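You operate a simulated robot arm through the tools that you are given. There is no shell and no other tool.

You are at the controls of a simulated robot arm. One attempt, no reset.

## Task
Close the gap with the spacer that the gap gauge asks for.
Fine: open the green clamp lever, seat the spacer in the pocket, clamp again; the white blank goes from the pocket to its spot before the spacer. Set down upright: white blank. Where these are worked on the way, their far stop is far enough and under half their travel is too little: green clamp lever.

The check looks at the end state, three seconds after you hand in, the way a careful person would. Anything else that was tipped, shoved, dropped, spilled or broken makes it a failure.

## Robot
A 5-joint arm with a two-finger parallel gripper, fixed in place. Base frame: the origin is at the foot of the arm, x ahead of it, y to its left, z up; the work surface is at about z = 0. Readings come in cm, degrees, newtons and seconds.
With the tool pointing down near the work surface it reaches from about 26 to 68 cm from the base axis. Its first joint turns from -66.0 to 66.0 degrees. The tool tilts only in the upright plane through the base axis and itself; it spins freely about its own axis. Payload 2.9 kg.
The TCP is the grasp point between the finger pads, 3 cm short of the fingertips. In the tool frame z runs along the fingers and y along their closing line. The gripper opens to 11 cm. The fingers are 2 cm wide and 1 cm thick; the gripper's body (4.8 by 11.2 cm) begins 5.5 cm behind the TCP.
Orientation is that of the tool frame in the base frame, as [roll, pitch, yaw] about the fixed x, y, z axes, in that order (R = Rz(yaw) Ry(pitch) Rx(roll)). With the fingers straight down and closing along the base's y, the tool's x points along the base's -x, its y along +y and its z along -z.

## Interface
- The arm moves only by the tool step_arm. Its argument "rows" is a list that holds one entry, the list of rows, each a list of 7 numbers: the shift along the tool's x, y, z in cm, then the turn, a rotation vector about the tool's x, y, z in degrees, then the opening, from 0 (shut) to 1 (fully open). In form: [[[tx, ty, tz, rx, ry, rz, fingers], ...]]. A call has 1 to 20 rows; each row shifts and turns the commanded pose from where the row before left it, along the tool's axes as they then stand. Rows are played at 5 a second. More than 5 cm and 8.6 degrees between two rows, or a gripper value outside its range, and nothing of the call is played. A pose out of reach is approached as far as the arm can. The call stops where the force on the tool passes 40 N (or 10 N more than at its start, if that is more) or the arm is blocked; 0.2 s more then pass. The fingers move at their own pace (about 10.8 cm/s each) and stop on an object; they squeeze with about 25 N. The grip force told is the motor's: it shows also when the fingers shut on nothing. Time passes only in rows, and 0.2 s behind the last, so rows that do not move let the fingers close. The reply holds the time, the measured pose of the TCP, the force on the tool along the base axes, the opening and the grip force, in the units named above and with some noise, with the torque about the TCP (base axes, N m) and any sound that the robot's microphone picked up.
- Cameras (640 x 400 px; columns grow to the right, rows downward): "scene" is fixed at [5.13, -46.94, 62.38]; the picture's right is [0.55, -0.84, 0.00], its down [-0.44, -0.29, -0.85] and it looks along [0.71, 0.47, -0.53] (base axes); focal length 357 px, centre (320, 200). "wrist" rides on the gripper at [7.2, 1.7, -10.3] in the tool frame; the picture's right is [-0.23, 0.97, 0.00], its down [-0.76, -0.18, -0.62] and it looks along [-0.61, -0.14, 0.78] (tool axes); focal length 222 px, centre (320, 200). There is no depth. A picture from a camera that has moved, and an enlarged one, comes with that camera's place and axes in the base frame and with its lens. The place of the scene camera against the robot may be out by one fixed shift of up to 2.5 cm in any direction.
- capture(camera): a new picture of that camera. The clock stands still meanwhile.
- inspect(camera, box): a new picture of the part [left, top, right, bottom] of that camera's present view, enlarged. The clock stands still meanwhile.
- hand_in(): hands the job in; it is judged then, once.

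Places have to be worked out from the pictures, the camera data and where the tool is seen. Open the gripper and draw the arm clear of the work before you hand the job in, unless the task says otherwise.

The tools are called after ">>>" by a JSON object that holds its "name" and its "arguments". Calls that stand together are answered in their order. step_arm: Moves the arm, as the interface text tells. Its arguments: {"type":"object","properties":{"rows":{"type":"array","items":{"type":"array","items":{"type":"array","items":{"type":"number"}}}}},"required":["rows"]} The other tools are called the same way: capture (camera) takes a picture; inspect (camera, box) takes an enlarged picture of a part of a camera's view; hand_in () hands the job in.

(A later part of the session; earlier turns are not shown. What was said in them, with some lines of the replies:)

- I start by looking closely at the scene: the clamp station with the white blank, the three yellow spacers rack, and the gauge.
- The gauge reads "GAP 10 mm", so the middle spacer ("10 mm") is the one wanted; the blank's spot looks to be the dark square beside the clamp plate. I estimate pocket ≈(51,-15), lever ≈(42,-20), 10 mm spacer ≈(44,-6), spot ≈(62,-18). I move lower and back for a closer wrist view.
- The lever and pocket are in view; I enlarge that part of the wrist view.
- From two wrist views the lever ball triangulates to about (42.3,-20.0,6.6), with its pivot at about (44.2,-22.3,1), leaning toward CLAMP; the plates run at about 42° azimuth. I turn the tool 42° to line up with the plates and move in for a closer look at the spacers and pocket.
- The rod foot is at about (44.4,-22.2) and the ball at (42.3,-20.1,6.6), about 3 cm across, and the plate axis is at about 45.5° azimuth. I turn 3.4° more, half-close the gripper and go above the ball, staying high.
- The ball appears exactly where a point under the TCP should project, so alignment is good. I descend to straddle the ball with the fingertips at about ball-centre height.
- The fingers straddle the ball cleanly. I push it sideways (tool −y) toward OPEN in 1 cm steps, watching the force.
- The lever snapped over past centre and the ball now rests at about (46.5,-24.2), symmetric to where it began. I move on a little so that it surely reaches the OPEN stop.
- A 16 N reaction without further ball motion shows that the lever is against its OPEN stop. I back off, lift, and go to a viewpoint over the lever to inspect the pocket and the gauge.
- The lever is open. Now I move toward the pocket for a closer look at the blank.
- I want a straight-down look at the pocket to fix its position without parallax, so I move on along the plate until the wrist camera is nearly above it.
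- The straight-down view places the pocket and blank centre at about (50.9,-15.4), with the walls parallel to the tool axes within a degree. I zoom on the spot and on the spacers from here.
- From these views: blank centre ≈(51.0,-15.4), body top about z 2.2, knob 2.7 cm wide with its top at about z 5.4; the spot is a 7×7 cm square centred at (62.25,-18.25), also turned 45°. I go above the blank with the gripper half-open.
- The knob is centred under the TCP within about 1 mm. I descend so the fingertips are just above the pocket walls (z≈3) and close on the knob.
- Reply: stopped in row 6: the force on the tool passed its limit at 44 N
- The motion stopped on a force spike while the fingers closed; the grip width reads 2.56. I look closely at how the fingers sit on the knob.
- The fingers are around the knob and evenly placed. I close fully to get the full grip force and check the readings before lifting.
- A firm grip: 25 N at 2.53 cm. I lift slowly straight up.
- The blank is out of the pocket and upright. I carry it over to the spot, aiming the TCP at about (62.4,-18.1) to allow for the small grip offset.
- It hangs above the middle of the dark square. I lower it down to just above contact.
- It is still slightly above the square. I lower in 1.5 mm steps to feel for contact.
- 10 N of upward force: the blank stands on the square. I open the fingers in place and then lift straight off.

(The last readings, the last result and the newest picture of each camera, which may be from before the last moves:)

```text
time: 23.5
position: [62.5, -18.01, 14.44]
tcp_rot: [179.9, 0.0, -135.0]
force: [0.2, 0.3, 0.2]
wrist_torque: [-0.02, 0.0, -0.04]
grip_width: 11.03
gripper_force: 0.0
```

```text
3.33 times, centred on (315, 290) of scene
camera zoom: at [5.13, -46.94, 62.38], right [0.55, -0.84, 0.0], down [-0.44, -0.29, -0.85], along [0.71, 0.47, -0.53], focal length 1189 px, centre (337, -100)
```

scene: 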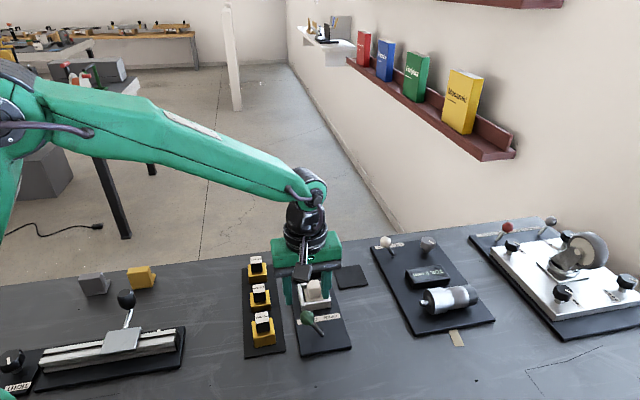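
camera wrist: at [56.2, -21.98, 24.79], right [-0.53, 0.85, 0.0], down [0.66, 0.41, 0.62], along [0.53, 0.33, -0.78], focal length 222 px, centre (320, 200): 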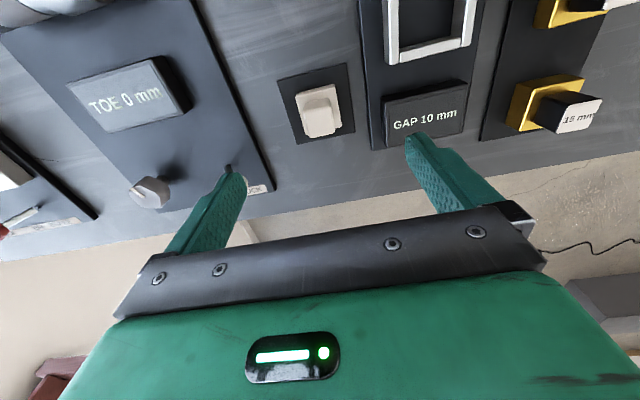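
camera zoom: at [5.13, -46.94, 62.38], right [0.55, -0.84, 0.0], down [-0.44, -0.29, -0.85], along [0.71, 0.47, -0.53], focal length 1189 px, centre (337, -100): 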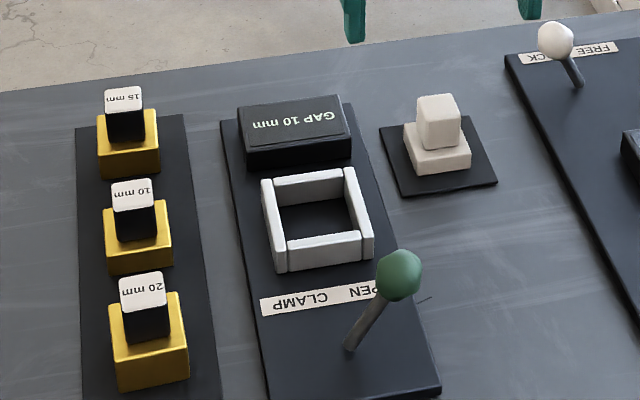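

The blank stands upright on its square. Next I move the wrist camera above the 10 mm spacer to fix its position.

>>> {"name": "step_arm", "arguments": {"rows": [[[0, 0, -2.5, 0, 0, 0, 1], [-0.2, 4.03, 0, 0, 0, 0, 1], [-0.2, 4.03, 0, 0, 0, 0, 1], [-0.2, 4.03, 0, 0, 0, 0, 1], [-0.2, 4.03, 0, 0, 0, 0, 1], [-0.2, 4.03, 0, 0, 0, 0, 1], [0, 0, 0, 0, 0, 0, 1]]]}}

>>> {"name": "capture", "arguments": {"camera": "wrist"}}

>>> {"name": "inspect", "arguments": {"camera": "wrist", "box": [240, 0, 400, 100]}}

```text
time: 25.1
position: [48.84, -3.22, 17.01]
tcp_rot: [-179.9, 0.0, -134.9]
force: [0.1, 0.2, -0.6]
wrist_torque: [0.03, -0.01, 0.0]
grip_width: 10.98
gripper_force: 0.0
```

```text
taken
camera wrist: at [42.59, -7.03, 27.27], right [-0.53, 0.85, 0.0], down [0.66, 0.41, 0.62], along [0.53, 0.33, -0.78], focal length 222 px, centre (320, 200)
```

wrist: 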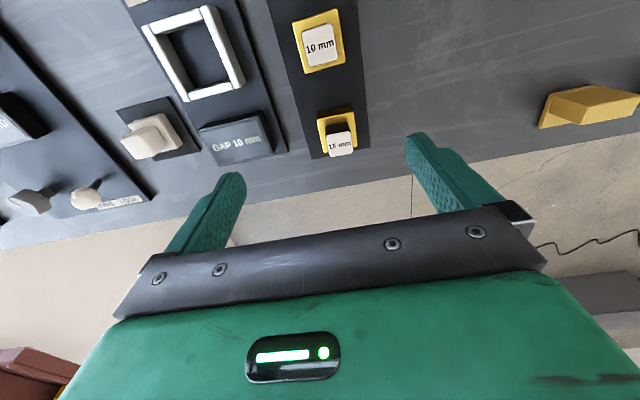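

```text
4.00 times, centred on (320, 50) of wrist
camera zoom: at [42.59, -7.03, 27.27], right [-0.53, 0.85, 0.0], down [0.66, 0.41, 0.62], along [0.53, 0.33, -0.78], focal length 888 px, centre (320, 800)
```

zoom: 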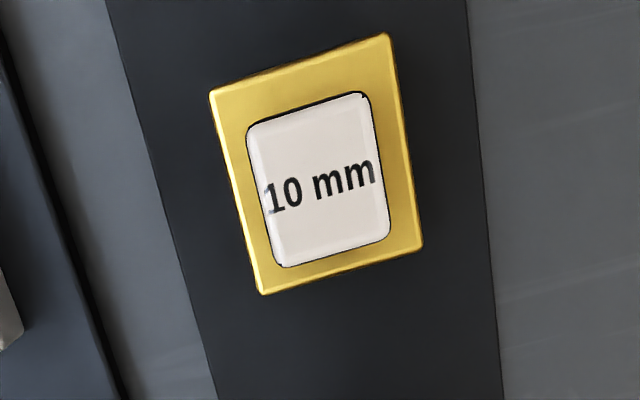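

The 10 mm spacer is at (43.84,-6.15), its body 4×4 cm with top about z 2.0, label top about z 5.3, turned about 46.3°. I turn the tool 1.2° to match, go above it with the gripper half-open and come down to z≈10.

>>> {"name": "step_arm", "arguments": {"rows": [[[0, 0, 0, 0, 0, -1.3, 0.8], [2.79, 0.8, 0, 0, 0, 0, 0.5], [2.79, 0.8, 0, 0, 0, 0, 0.5], [0, 0, 3.5, 0, 0, 0, 0.5], [0, 0, 3.3, 0, 0, 0, 0.5], [0, 0, 0, 0, 0, 0, 0.5]]]}}

>>> {"name": "capture", "arguments": {"camera": "wrist"}}

>>> {"name": "inspect", "arguments": {"camera": "wrist", "box": [240, 110, 400, 230]}}

>>> {"name": "inspect", "arguments": {"camera": "scene", "box": [230, 230, 360, 350]}}

```text
time: 26.5
position: [43.69, -6.11, 10.06]
tcp_rot: [180.0, 0.0, -133.5]
force: [0.2, -0.1, 0.1]
wrist_torque: [-0.05, -0.04, -0.02]
grip_width: 5.48
gripper_force: 0.0
```

```text
taken
camera wrist: at [37.61, -10.15, 20.39], right [-0.55, 0.84, 0.0], down [0.65, 0.43, 0.62], along [0.52, 0.34, -0.78], focal length 222 px, centre (320, 200)
```

wrist: 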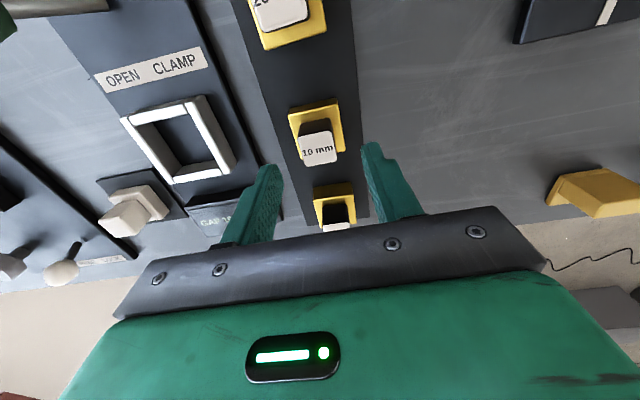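

```text
3.33 times, centred on (320, 170) of wrist
camera zoom: at [37.61, -10.15, 20.39], right [-0.55, 0.84, 0.0], down [0.65, 0.43, 0.62], along [0.52, 0.34, -0.78], focal length 740 px, centre (320, 300)
```

zoom: 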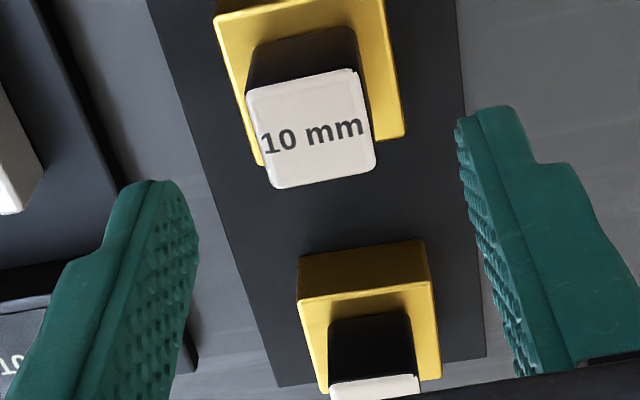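

```text
3.33 times, centred on (295, 290) of scene
camera zoom: at [5.13, -46.94, 62.38], right [0.55, -0.84, 0.0], down [-0.44, -0.29, -0.85], along [0.71, 0.47, -0.53], focal length 1189 px, centre (403, -100)
```

zoom: 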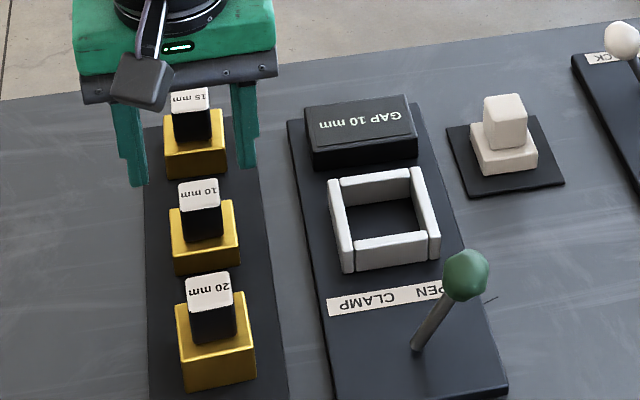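

The spacer sits centred within about 1 mm; I correct by −0.13 cm in tool y, lower to z≈6.1 and close gently.

>>> {"name": "step_arm", "arguments": {"rows": [[[-0.05, -0.13, 1.5, 0, 0, 0, 0.5], [0, 0, 1.5, 0, 0, 0, 0.5], [0, 0, 0.9, 0, 0, 0, 0.45], [0, 0, 0, 0, 0, 0, 0.35], [0, 0, 0, 0, 0, 0, 0.28], [0, 0, 0, 0, 0, 0, 0.25], [0, 0, 0, 0, 0, 0, 0.23], [0, 0, 0, 0, 0, 0, 0.2], [0, 0, 0, 0, 0, 0, 0.1], [0, 0, 0, 0, 0, 0, 0]]]}}

>>> {"name": "inspect", "arguments": {"camera": "wrist", "box": [230, 90, 410, 230]}}

>>> {"name": "inspect", "arguments": {"camera": "scene", "box": [230, 240, 310, 340]}}

```text
time: 28.7
position: [43.95, -6.14, 6.22]
tcp_rot: [-179.9, 0.0, -133.6]
force: [-0.8, 1.4, 1.4]
wrist_torque: [-0.01, 0.02, 0.02]
grip_width: 2.56
gripper_force: 24.9
```

```text
2.86 times, centred on (320, 160) of wrist
camera zoom: at [37.78, -10.2, 16.52], right [-0.55, 0.84, 0.0], down [0.65, 0.43, 0.62], along [0.52, 0.34, -0.78], focal length 635 px, centre (320, 314)
```

zoom: 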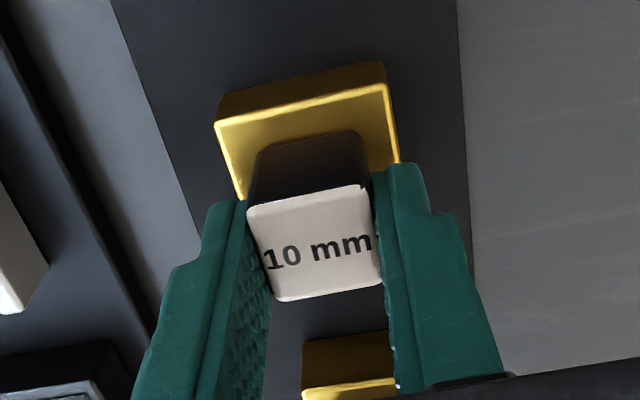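

```text
4.00 times, centred on (270, 290) of scene
camera zoom: at [5.13, -46.94, 62.38], right [0.55, -0.84, 0.0], down [-0.44, -0.29, -0.85], along [0.71, 0.47, -0.53], focal length 1427 px, centre (520, -160)
```

zoom: 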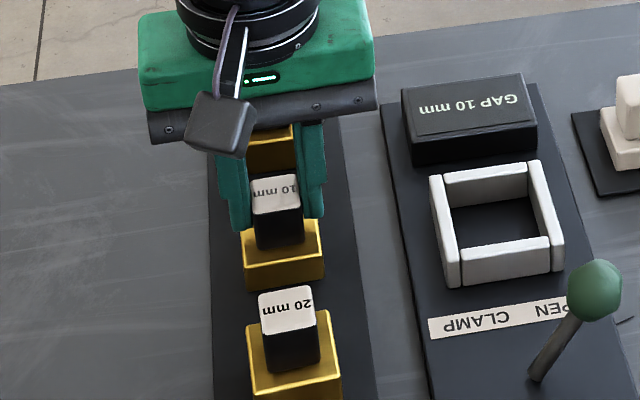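

Firm grip on the 10 mm spacer. I lift it well clear, turn back to −135° and carry it over to where the wrist camera looks straight down into the empty pocket.

>>> {"name": "step_arm", "arguments": {"rows": [[[0, 0, -0.5, 0, 0, 0, 0], [0, 0, -1.0, 0, 0, 0, 0], [0, 0, -1.5, 0, 0, 0, 0], [0, 0, -2.5, 0, 0, 0, 0], [0, 0, -3.5, 0, 0, 0, 0], [0, 0, 0, 0, 0, 1.4, 0], [-1.46, -4.22, 0, 0, 0, 0, 0], [-1.46, -4.22, 0, 0, 0, 0, 0], [-1.46, -4.22, 0, 0, 0, 0, 0], [0, 0, 0, 0, 0, 0, 0]]]}}

>>> {"name": "capture", "arguments": {"camera": "wrist"}}

>>> {"name": "inspect", "arguments": {"camera": "wrist", "box": [260, 0, 380, 100]}}

>>> {"name": "inspect", "arguments": {"camera": "scene", "box": [230, 210, 390, 350]}}

```text
time: 30.9
position: [55.99, -11.93, 15.15]
tcp_rot: [179.9, 0.0, -135.0]
force: [0.2, -0.3, -3.1]
wrist_torque: [-0.02, -0.03, 0.0]
grip_width: 2.57
gripper_force: 25.2
```

```text
taken
camera wrist: at [49.76, -15.81, 25.47], right [-0.53, 0.85, 0.0], down [0.66, 0.41, 0.62], along [0.53, 0.33, -0.78], focal length 222 px, centre (320, 200)
```

wrist: 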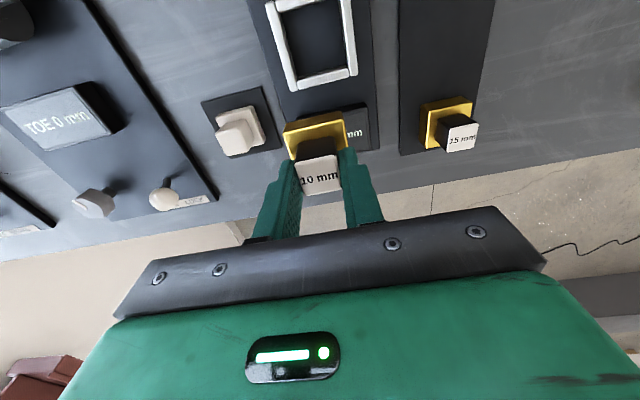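

```text
4.00 times, centred on (320, 50) of wrist
camera zoom: at [49.76, -15.81, 25.47], right [-0.53, 0.85, 0.0], down [0.66, 0.41, 0.62], along [0.53, 0.33, -0.78], focal length 888 px, centre (320, 800)
```

zoom: 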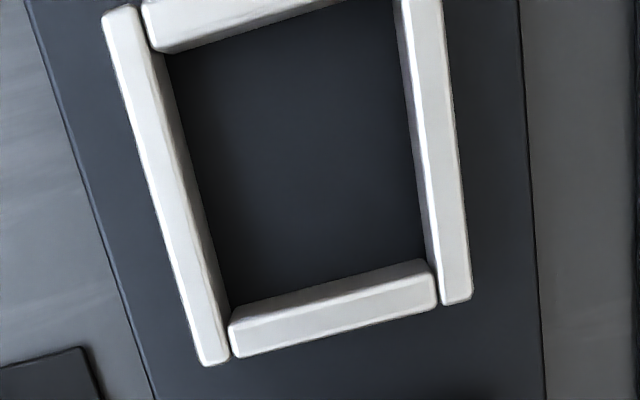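

```text
2.86 times, centred on (310, 280) of scene
camera zoom: at [5.13, -46.94, 62.37], right [0.55, -0.84, 0.0], down [-0.44, -0.29, -0.85], along [0.71, 0.47, -0.53], focal length 1019 px, centre (349, -29)
```

zoom: 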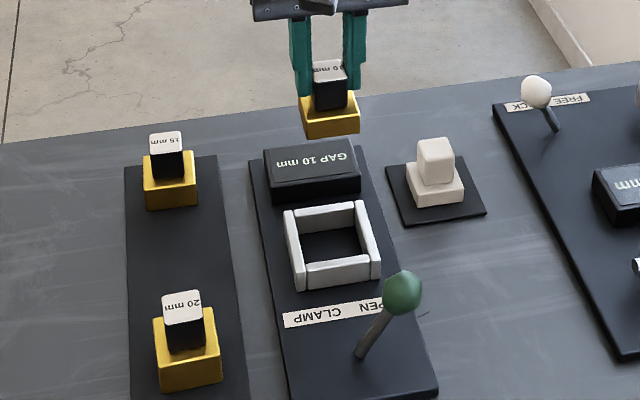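

The empty pocket's inner width is about 4.8 cm with centre (50.98,-15.40); the spacer sits about 0.18 cm back of the TCP along the plate, so I aim the TCP at (51.10,-15.27) and hover at z≈9.

>>> {"name": "step_arm", "arguments": {"rows": [[[2.91, 0.55, 0, 0, 0, 0, 0], [2.91, 0.55, 0, 0, 0, 0, 0], [0, 0, 3.0, 0, 0, 0, 0], [0, 0, 3.0, 0, 0, 0, 0], [0, 0, 0, 0, 0, 0, 0], [0, 0, 0, 0, 0, 0, 0]]]}}

>>> {"name": "inspect", "arguments": {"camera": "wrist", "box": [230, 70, 410, 230]}}

>>> {"name": "inspect", "arguments": {"camera": "scene", "box": [270, 240, 360, 330]}}

```text
time: 32.3
position: [51.13, -15.2, 9.3]
tcp_rot: [180.0, 0.0, -135.1]
force: [-0.5, -0.3, -1.9]
wrist_torque: [-0.04, -0.02, -0.01]
grip_width: 2.57
gripper_force: 24.7
```

```text
2.50 times, centred on (320, 150) of wrist
camera zoom: at [44.84, -19.22, 19.57], right [-0.53, 0.85, 0.0], down [0.66, 0.41, 0.62], along [0.53, 0.33, -0.78], focal length 555 px, centre (320, 325)
```

zoom: 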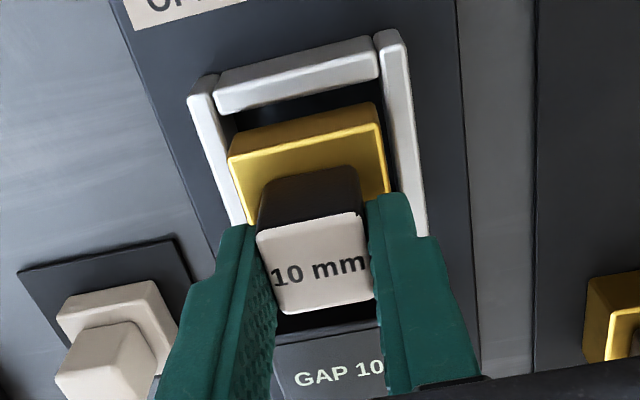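

```text
4.44 times, centred on (315, 285) of scene
camera zoom: at [5.13, -46.94, 62.37], right [0.55, -0.84, 0.0], down [-0.44, -0.29, -0.85], along [0.71, 0.47, -0.53], focal length 1586 px, centre (342, -178)
```

zoom: 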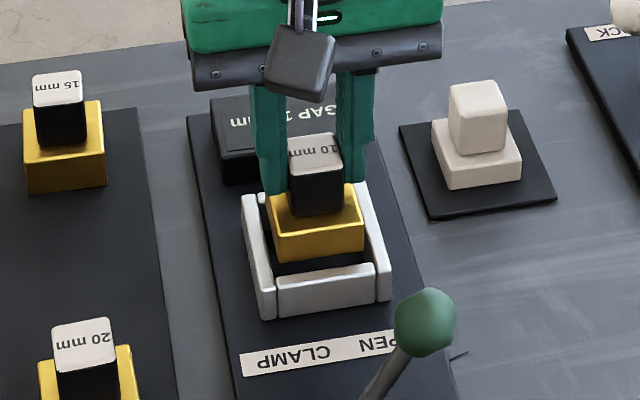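

The spacer hovers centred over the pocket (lateral error under 0.5 mm by my projection). I lower into it step by step.

>>> {"name": "step_arm", "arguments": {"rows": [[[0, 0, 0.8, 0, 0, 0, 0], [0, 0, 0.6, 0, 0, 0, 0], [0, 0, 0.4, 0, 0, 0, 0], [0, 0, 0.4, 0, 0, 0, 0], [0, 0, 0.4, 0, 0, 0, 0], [0, 0, 0, 0, 0, 0, 0]]]}}

>>> {"name": "inspect", "arguments": {"camera": "wrist", "box": [230, 70, 410, 230]}}

>>> {"name": "inspect", "arguments": {"camera": "scene", "box": [270, 240, 360, 330]}}

```text
time: 33.7
position: [51.19, -15.27, 6.86]
tcp_rot: [-179.7, 0.1, -135.0]
force: [-5.9, 3.6, 19.1]
wrist_torque: [0.24, 0.21, -0.06]
grip_width: 2.58
gripper_force: 24.9
```

```text
2.50 times, centred on (320, 150) of wrist
camera zoom: at [44.88, -19.22, 17.1], right [-0.53, 0.85, 0.0], down [0.66, 0.41, 0.63], along [0.53, 0.33, -0.78], focal length 555 px, centre (320, 325)
```

zoom: 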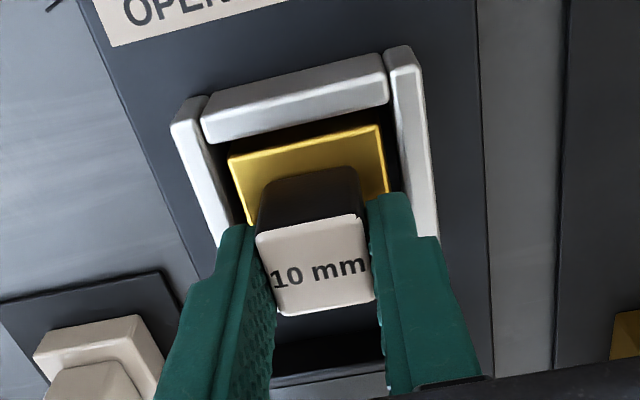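

```text
4.44 times, centred on (315, 285) of scene
camera zoom: at [5.12, -46.94, 62.38], right [0.55, -0.84, 0.0], down [-0.44, -0.29, -0.85], along [0.71, 0.47, -0.53], focal length 1586 px, centre (342, -178)
```

zoom: 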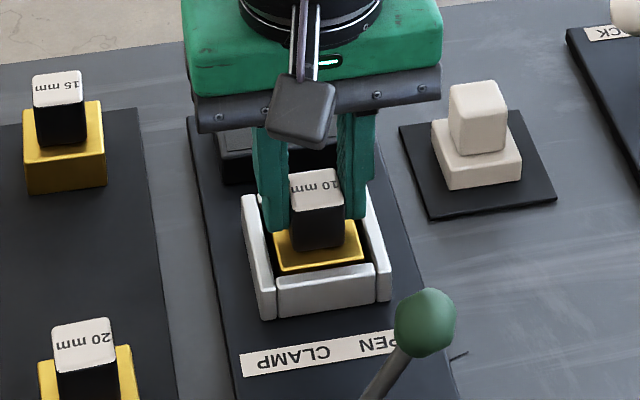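

Contact came at z 6.86 with 19 N, a bit earlier than expected. Before pressing or releasing I check whether the spacer is on the pocket floor or caught on a wall, and compare the plate thicknesses.

>>> {"name": "inspect", "arguments": {"camera": "scene", "box": [290, 265, 340, 315]}}

>>> {"name": "inspect", "arguments": {"camera": "scene", "box": [235, 315, 365, 365]}}

>>> {"name": "inspect", "arguments": {"camera": "wrist", "box": [270, 80, 370, 180]}}

```text
8.00 times, centred on (315, 290) of scene
camera zoom: at [5.12, -46.94, 62.38], right [0.55, -0.84, 0.0], down [-0.44, -0.29, -0.85], along [0.71, 0.47, -0.53], focal length 2854 px, centre (360, -520)
```

zoom: 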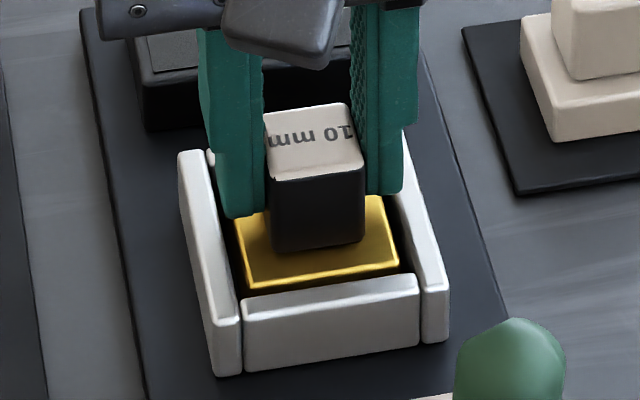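

```text
4.92 times, centred on (300, 340) of scene
camera zoom: at [5.12, -46.94, 62.38], right [0.55, -0.84, 0.0], down [-0.44, -0.29, -0.85], along [0.71, 0.47, -0.53], focal length 1756 px, centre (418, -489)
```

zoom: 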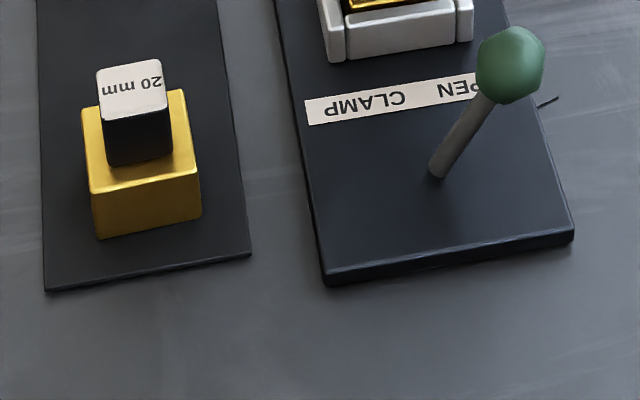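

```text
4.00 times, centred on (320, 130) of wrist
camera zoom: at [44.88, -19.22, 17.1], right [-0.53, 0.85, 0.0], down [0.66, 0.41, 0.63], along [0.53, 0.33, -0.78], focal length 888 px, centre (320, 480)
```

zoom: 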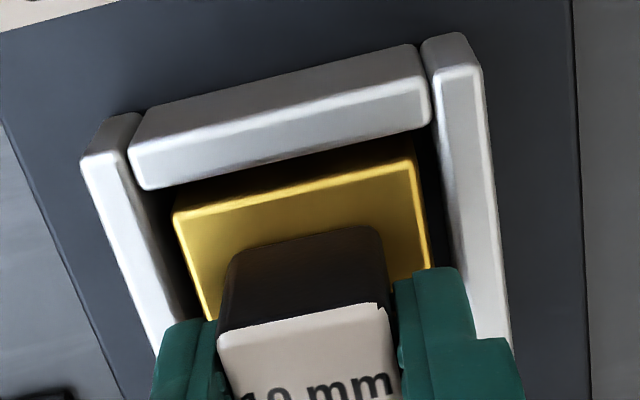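

The rack plate is clearly thinner than the clamp plate, which explains the higher contact: the spacer lies flat inside the four walls on the pocket floor. I ease off the pressure, open the fingers gently and lift off.

>>> {"name": "step_arm", "arguments": {"rows": [[[0, 0, -0.12, 0, 0, 0, 0], [0, 0, -0.05, 0, 0, 0, 0.2], [0, 0, 0, 0, 0, 0, 0.28], [0, 0, 0, 0, 0, 0, 0.35], [0, 0, 0, 0, 0, 0, 0.42], [0, 0, -1.0, 0, 0, 0, 0.42], [0, 0, -2.0, 0, 0, 0, 0.45], [0, 0, -3.0, 0, 0, 0, 0.45], [0, 0, -2.5, 0, 0, 0, 0.45], [0, 0, 0, 0, 0, 0, 0.45]]]}}

>>> {"name": "capture", "arguments": {"camera": "wrist"}}

>>> {"name": "inspect", "arguments": {"camera": "scene", "box": [280, 250, 350, 330]}}

```text
time: 35.9
position: [51.09, -15.39, 15.28]
tcp_rot: [180.0, 0.0, -135.0]
force: [-0.2, -0.4, -1.0]
wrist_torque: [-0.02, 0.01, -0.01]
grip_width: 4.95
gripper_force: 0.0
```

```text
taken
camera wrist: at [44.81, -19.24, 25.61], right [-0.53, 0.85, 0.0], down [0.66, 0.41, 0.62], along [0.53, 0.33, -0.78], focal length 222 px, centre (320, 200)
```

wrist: 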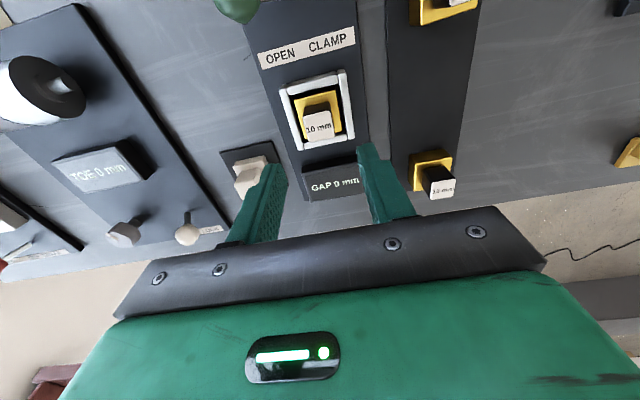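

```text
5.00 times, centred on (315, 290) of scene
camera zoom: at [5.13, -46.94, 62.38], right [0.55, -0.84, 0.0], down [-0.44, -0.29, -0.85], along [0.71, 0.47, -0.53], focal length 1784 px, centre (345, -250)
```

zoom: 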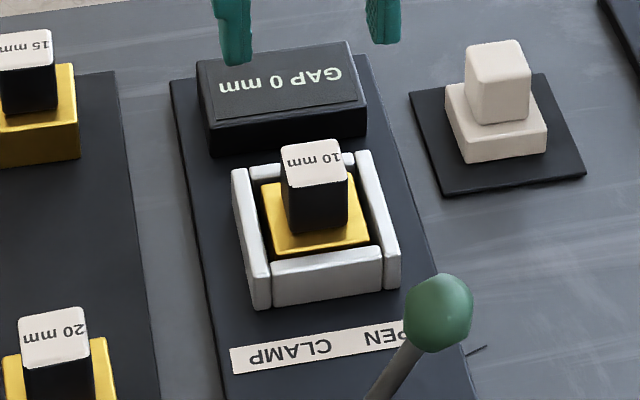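

The gauge now reads "GAP 0 mm", so the spacer is right and seated. Now I go back over the lever ball at about (46.5,-24.2), gripper half-open, to swing it back to CLAMP.

>>> {"name": "step_arm", "arguments": {"rows": [[[3.16, -1.0, 0, 0, 0, 0, 0.5], [3.16, -1.0, 0, 0, 0, 0, 0.5], [3.16, -1.0, 0, 0, 0, 0, 0.5], [0, 0, 1.5, 0, 0, 0, 0.5], [0, 0, 0, 0, 0, 0, 0.5]]]}}

>>> {"name": "capture", "arguments": {"camera": "wrist"}}

>>> {"name": "inspect", "arguments": {"camera": "scene", "box": [230, 230, 380, 360]}}

```text
time: 37.1
position: [46.46, -24.16, 13.74]
tcp_rot: [179.9, -0.1, -135.0]
force: [0.3, 1.0, 0.1]
wrist_torque: [0.03, 0.07, -0.01]
grip_width: 5.5
gripper_force: 0.0
```

```text
taken
camera wrist: at [40.24, -28.1, 24.06], right [-0.53, 0.85, 0.0], down [0.66, 0.41, 0.62], along [0.53, 0.33, -0.78], focal length 222 px, centre (320, 200)
```

wrist: 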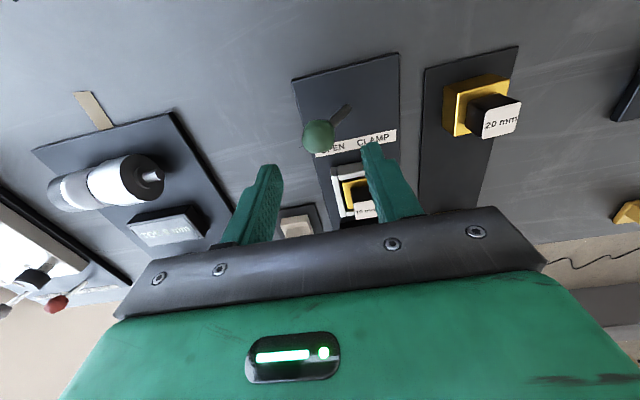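

```text
3.08 times, centred on (305, 295) of scene
camera zoom: at [5.13, -46.94, 62.38], right [0.55, -0.84, 0.0], down [-0.44, -0.29, -0.85], along [0.71, 0.47, -0.53], focal length 1098 px, centre (366, -92)
```

zoom: 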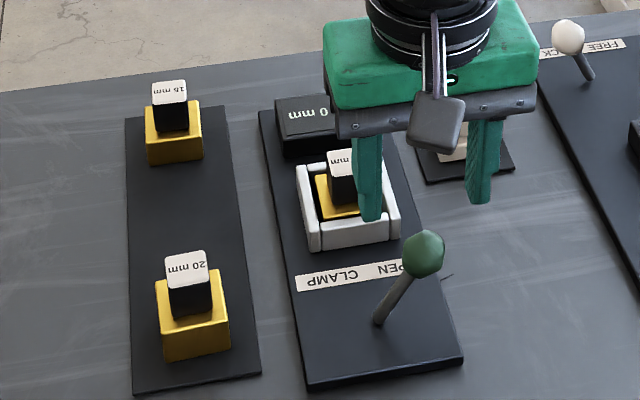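

The ball is centred between the fingers. I descend around it and push toward CLAMP (tool +y).

>>> {"name": "step_arm", "arguments": {"rows": [[[0, 0, 2.0, 0, 0, 0, 0.5], [0, 0, 2.0, 0, 0, 0, 0.5], [0, 0, 1.45, 0, 0, 0, 0.5], [0, 0, 0, 0, 0, 0, 0.45], [0, 0.8, 0, 0, 0, 0, 0.45], [0, 0.8, 0, 0, 0, 0, 0.45], [0, 0.8, 0, 0, 0, 0, 0.45], [0, 0.8, 0, 0, 0, 0, 0.45], [0, 0.8, 0, 0, 0, 0, 0.45], [0, 0.8, 0, 0, 0, 0, 0.45], [0, 0, 0, 0, 0, 0, 0.45]]]}}

>>> {"name": "capture", "arguments": {"camera": "wrist"}}

>>> {"name": "inspect", "arguments": {"camera": "scene", "box": [230, 230, 380, 360]}}

```text
time: 39.5
position: [43.12, -20.77, 8.28]
tcp_rot: [-179.9, 0.0, -135.1]
force: [0.3, 0.2, -0.9]
wrist_torque: [0.03, 0.0, -0.01]
grip_width: 4.99
gripper_force: 0.1
```

```text
taken
camera wrist: at [36.85, -24.61, 18.63], right [-0.53, 0.85, 0.0], down [0.66, 0.41, 0.62], along [0.53, 0.33, -0.78], focal length 222 px, centre (320, 200)
```

wrist: 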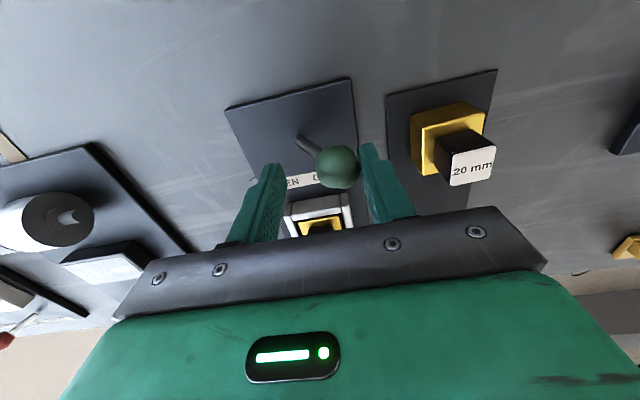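

```text
3.08 times, centred on (305, 295) of scene
camera zoom: at [5.13, -46.94, 62.38], right [0.55, -0.84, 0.0], down [-0.44, -0.29, -0.85], along [0.71, 0.47, -0.53], focal length 1098 px, centre (366, -92)
```

zoom: 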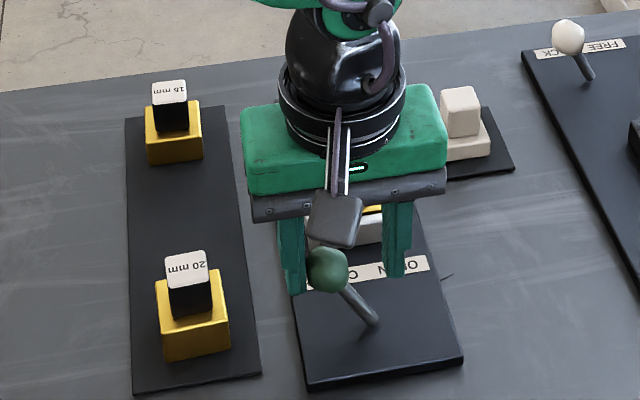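

The lever snapped over to the CLAMP side. I push on the last bit until it presses against its stop.

>>> {"name": "step_arm", "arguments": {"rows": [[[0, 0.6, 0, 0, 0, 0, 0.45], [0, 0.6, 0, 0, 0, 0, 0.45], [0, 0.4, 0, 0, 0, 0, 0.45], [0, 0.3, 0, 0, 0, 0, 0.45], [0, 0.2, 0, 0, 0, 0, 0.45], [0, 0.1, 0, 0, 0, 0, 0.45], [0, 0, 0, 0, 0, 0, 0.45]]]}}

>>> {"name": "inspect", "arguments": {"camera": "scene", "box": [230, 230, 380, 360]}}

```text
time: 41.1
position: [41.53, -19.17, 8.37]
tcp_rot: [-179.8, 0.1, -135.0]
force: [5.8, -9.0, 3.3]
wrist_torque: [-0.28, -0.22, -0.03]
grip_width: 5.45
gripper_force: 5.0
```

```text
3.08 times, centred on (305, 295) of scene
camera zoom: at [5.13, -46.94, 62.38], right [0.55, -0.84, 0.0], down [-0.44, -0.29, -0.85], along [0.71, 0.47, -0.53], focal length 1098 px, centre (366, -92)
```

zoom: 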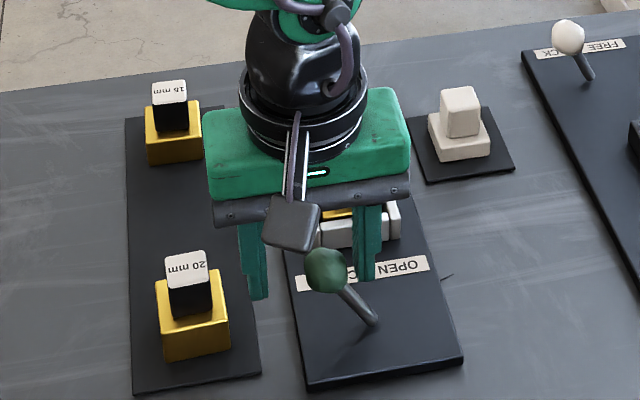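

An 11 N reaction with the ball at its original clamped position: it is at the CLAMP stop. I back the finger off, rise straight up and draw clear.

>>> {"name": "step_arm", "arguments": {"rows": [[[0, -0.6, 0, 0, 0, 0, 0.45], [0, -0.45, 0, 0, 0, 0, 0.45], [0, 0, -2, 0, 0, 0, 0.45], [0, 0, -3, 0, 0, 0, 0.5], [0, 0, -4, 0, 0, 0, 0.7], [0, 0, -4, 0, 0, 0, 1], [0, 0, -4, 0, 0, 0, 1], [0, 0, -4, 0, 0, 0, 1], [0, 0, 0, 0, 0, 0, 1]]]}}

>>> {"name": "capture", "arguments": {"camera": "wrist"}}

>>> {"name": "capture", "arguments": {"camera": "scene"}}

>>> {"name": "inspect", "arguments": {"camera": "scene", "box": [230, 230, 380, 360]}}

```text
time: 43.1
position: [42.35, -19.93, 29.3]
tcp_rot: [180.0, 0.0, -135.0]
force: [-0.7, -0.7, 0.7]
wrist_torque: [0.03, -0.02, -0.03]
grip_width: 10.98
gripper_force: 0.0
```

```text
taken
camera wrist: at [36.05, -23.79, 39.72], right [-0.53, 0.85, 0.0], down [0.66, 0.41, 0.62], along [0.53, 0.33, -0.78], focal length 222 px, centre (320, 200)
```

wrist: 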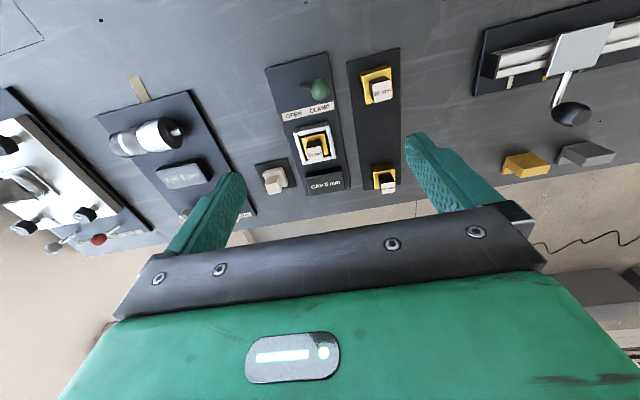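

```text
taken
```

scene: 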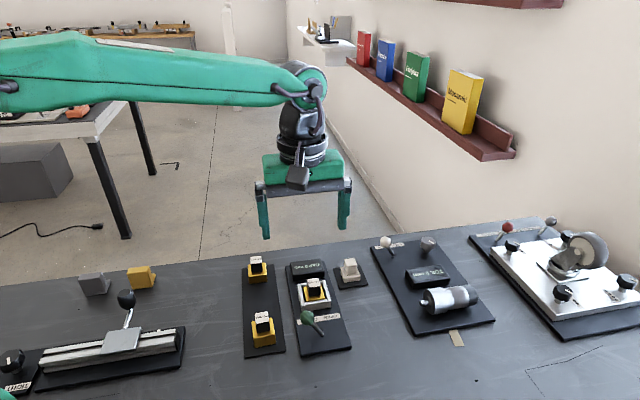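

```text
3.08 times, centred on (305, 295) of scene
camera zoom: at [5.13, -46.94, 62.38], right [0.55, -0.84, 0.0], down [-0.44, -0.29, -0.85], along [0.71, 0.47, -0.53], focal length 1098 px, centre (366, -92)
```

zoom: 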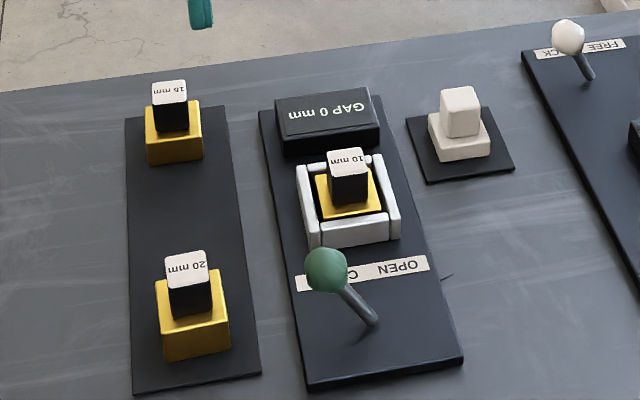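

The gauge reads 0 mm, the 10 mm spacer is in the pocket, the lever is on CLAMP, and the blank stands upright on its square. I draw the arm up a bit more and take a final check of everything else.

>>> {"name": "step_arm", "arguments": {"rows": [[[0, 0, -4, 0, 0, 0, 1], [0, 0, -4, 0, 0, 0, 1], [2, 0, 0, 0, 0, 0, 1], [0, 0, 0, 0, 0, 0, 1]]]}}

>>> {"name": "inspect", "arguments": {"camera": "scene", "box": [360, 210, 640, 350]}}

>>> {"name": "inspect", "arguments": {"camera": "scene", "box": [240, 245, 370, 355]}}

```text
time: 44.1
position: [40.83, -21.23, 37.43]
tcp_rot: [179.9, -0.1, -135.0]
force: [0.2, -0.3, -0.7]
wrist_torque: [0.01, -0.02, -0.01]
grip_width: 10.98
gripper_force: 0.1
```

```text
2.29 times, centred on (500, 280) of scene
camera zoom: at [5.13, -46.94, 62.38], right [0.55, -0.84, 0.0], down [-0.44, -0.29, -0.85], along [0.71, 0.47, -0.53], focal length 815 px, centre (-91, 17)
```

zoom: 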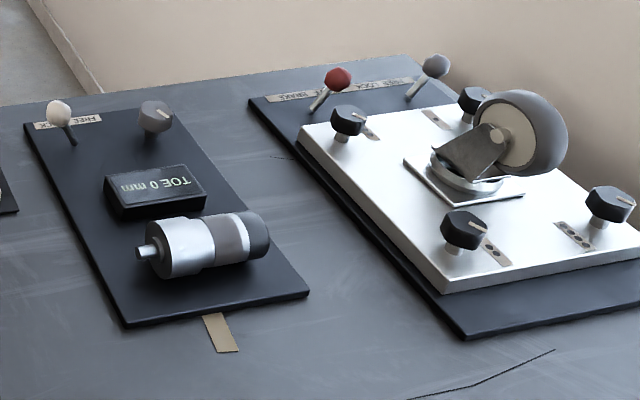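

```text
3.64 times, centred on (305, 300) of scene
camera zoom: at [5.13, -46.94, 62.38], right [0.55, -0.84, 0.0], down [-0.44, -0.29, -0.85], along [0.71, 0.47, -0.53], focal length 1297 px, centre (374, -164)
```

zoom: 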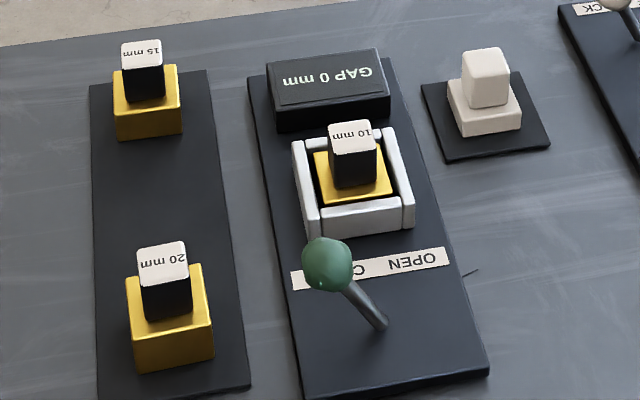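

Everything else looks unchanged, the gripper is open and the arm is clear of the work, so I hand the job in.

>>> {"name": "hand_in", "arguments": {}}

```text
The job is handed in.
```

The gap is closed: the gauge read "GAP 10 mm" at the start, and with the 10 mm spacer in the pocket it now reads "GAP 0 mm". The job is handed in, but no verdict came back, so this rests on my final pictures and readings.

- **Lever:** I pushed the green clamp lever to its OPEN stop. After the spacer was in, I pushed it back to its CLAMP stop. Force readings confirmed both stops.
- **White blank:** It came out of the pocket before the spacer went in. It stands upright on the dark square beside the clamp plate, which I took to be its spot.
- **Spacer:** The 10 mm spacer lies flat inside the four pocket walls.
- **Everything else:** The other spacers, levers and knobs look untouched. The gripper is open and the arm is clear of the work.

There was one force spike, 44 N, while the fingers closed on the blank in the pocket. It stopped that move, but the blank stayed in place and lifted out cleanly.
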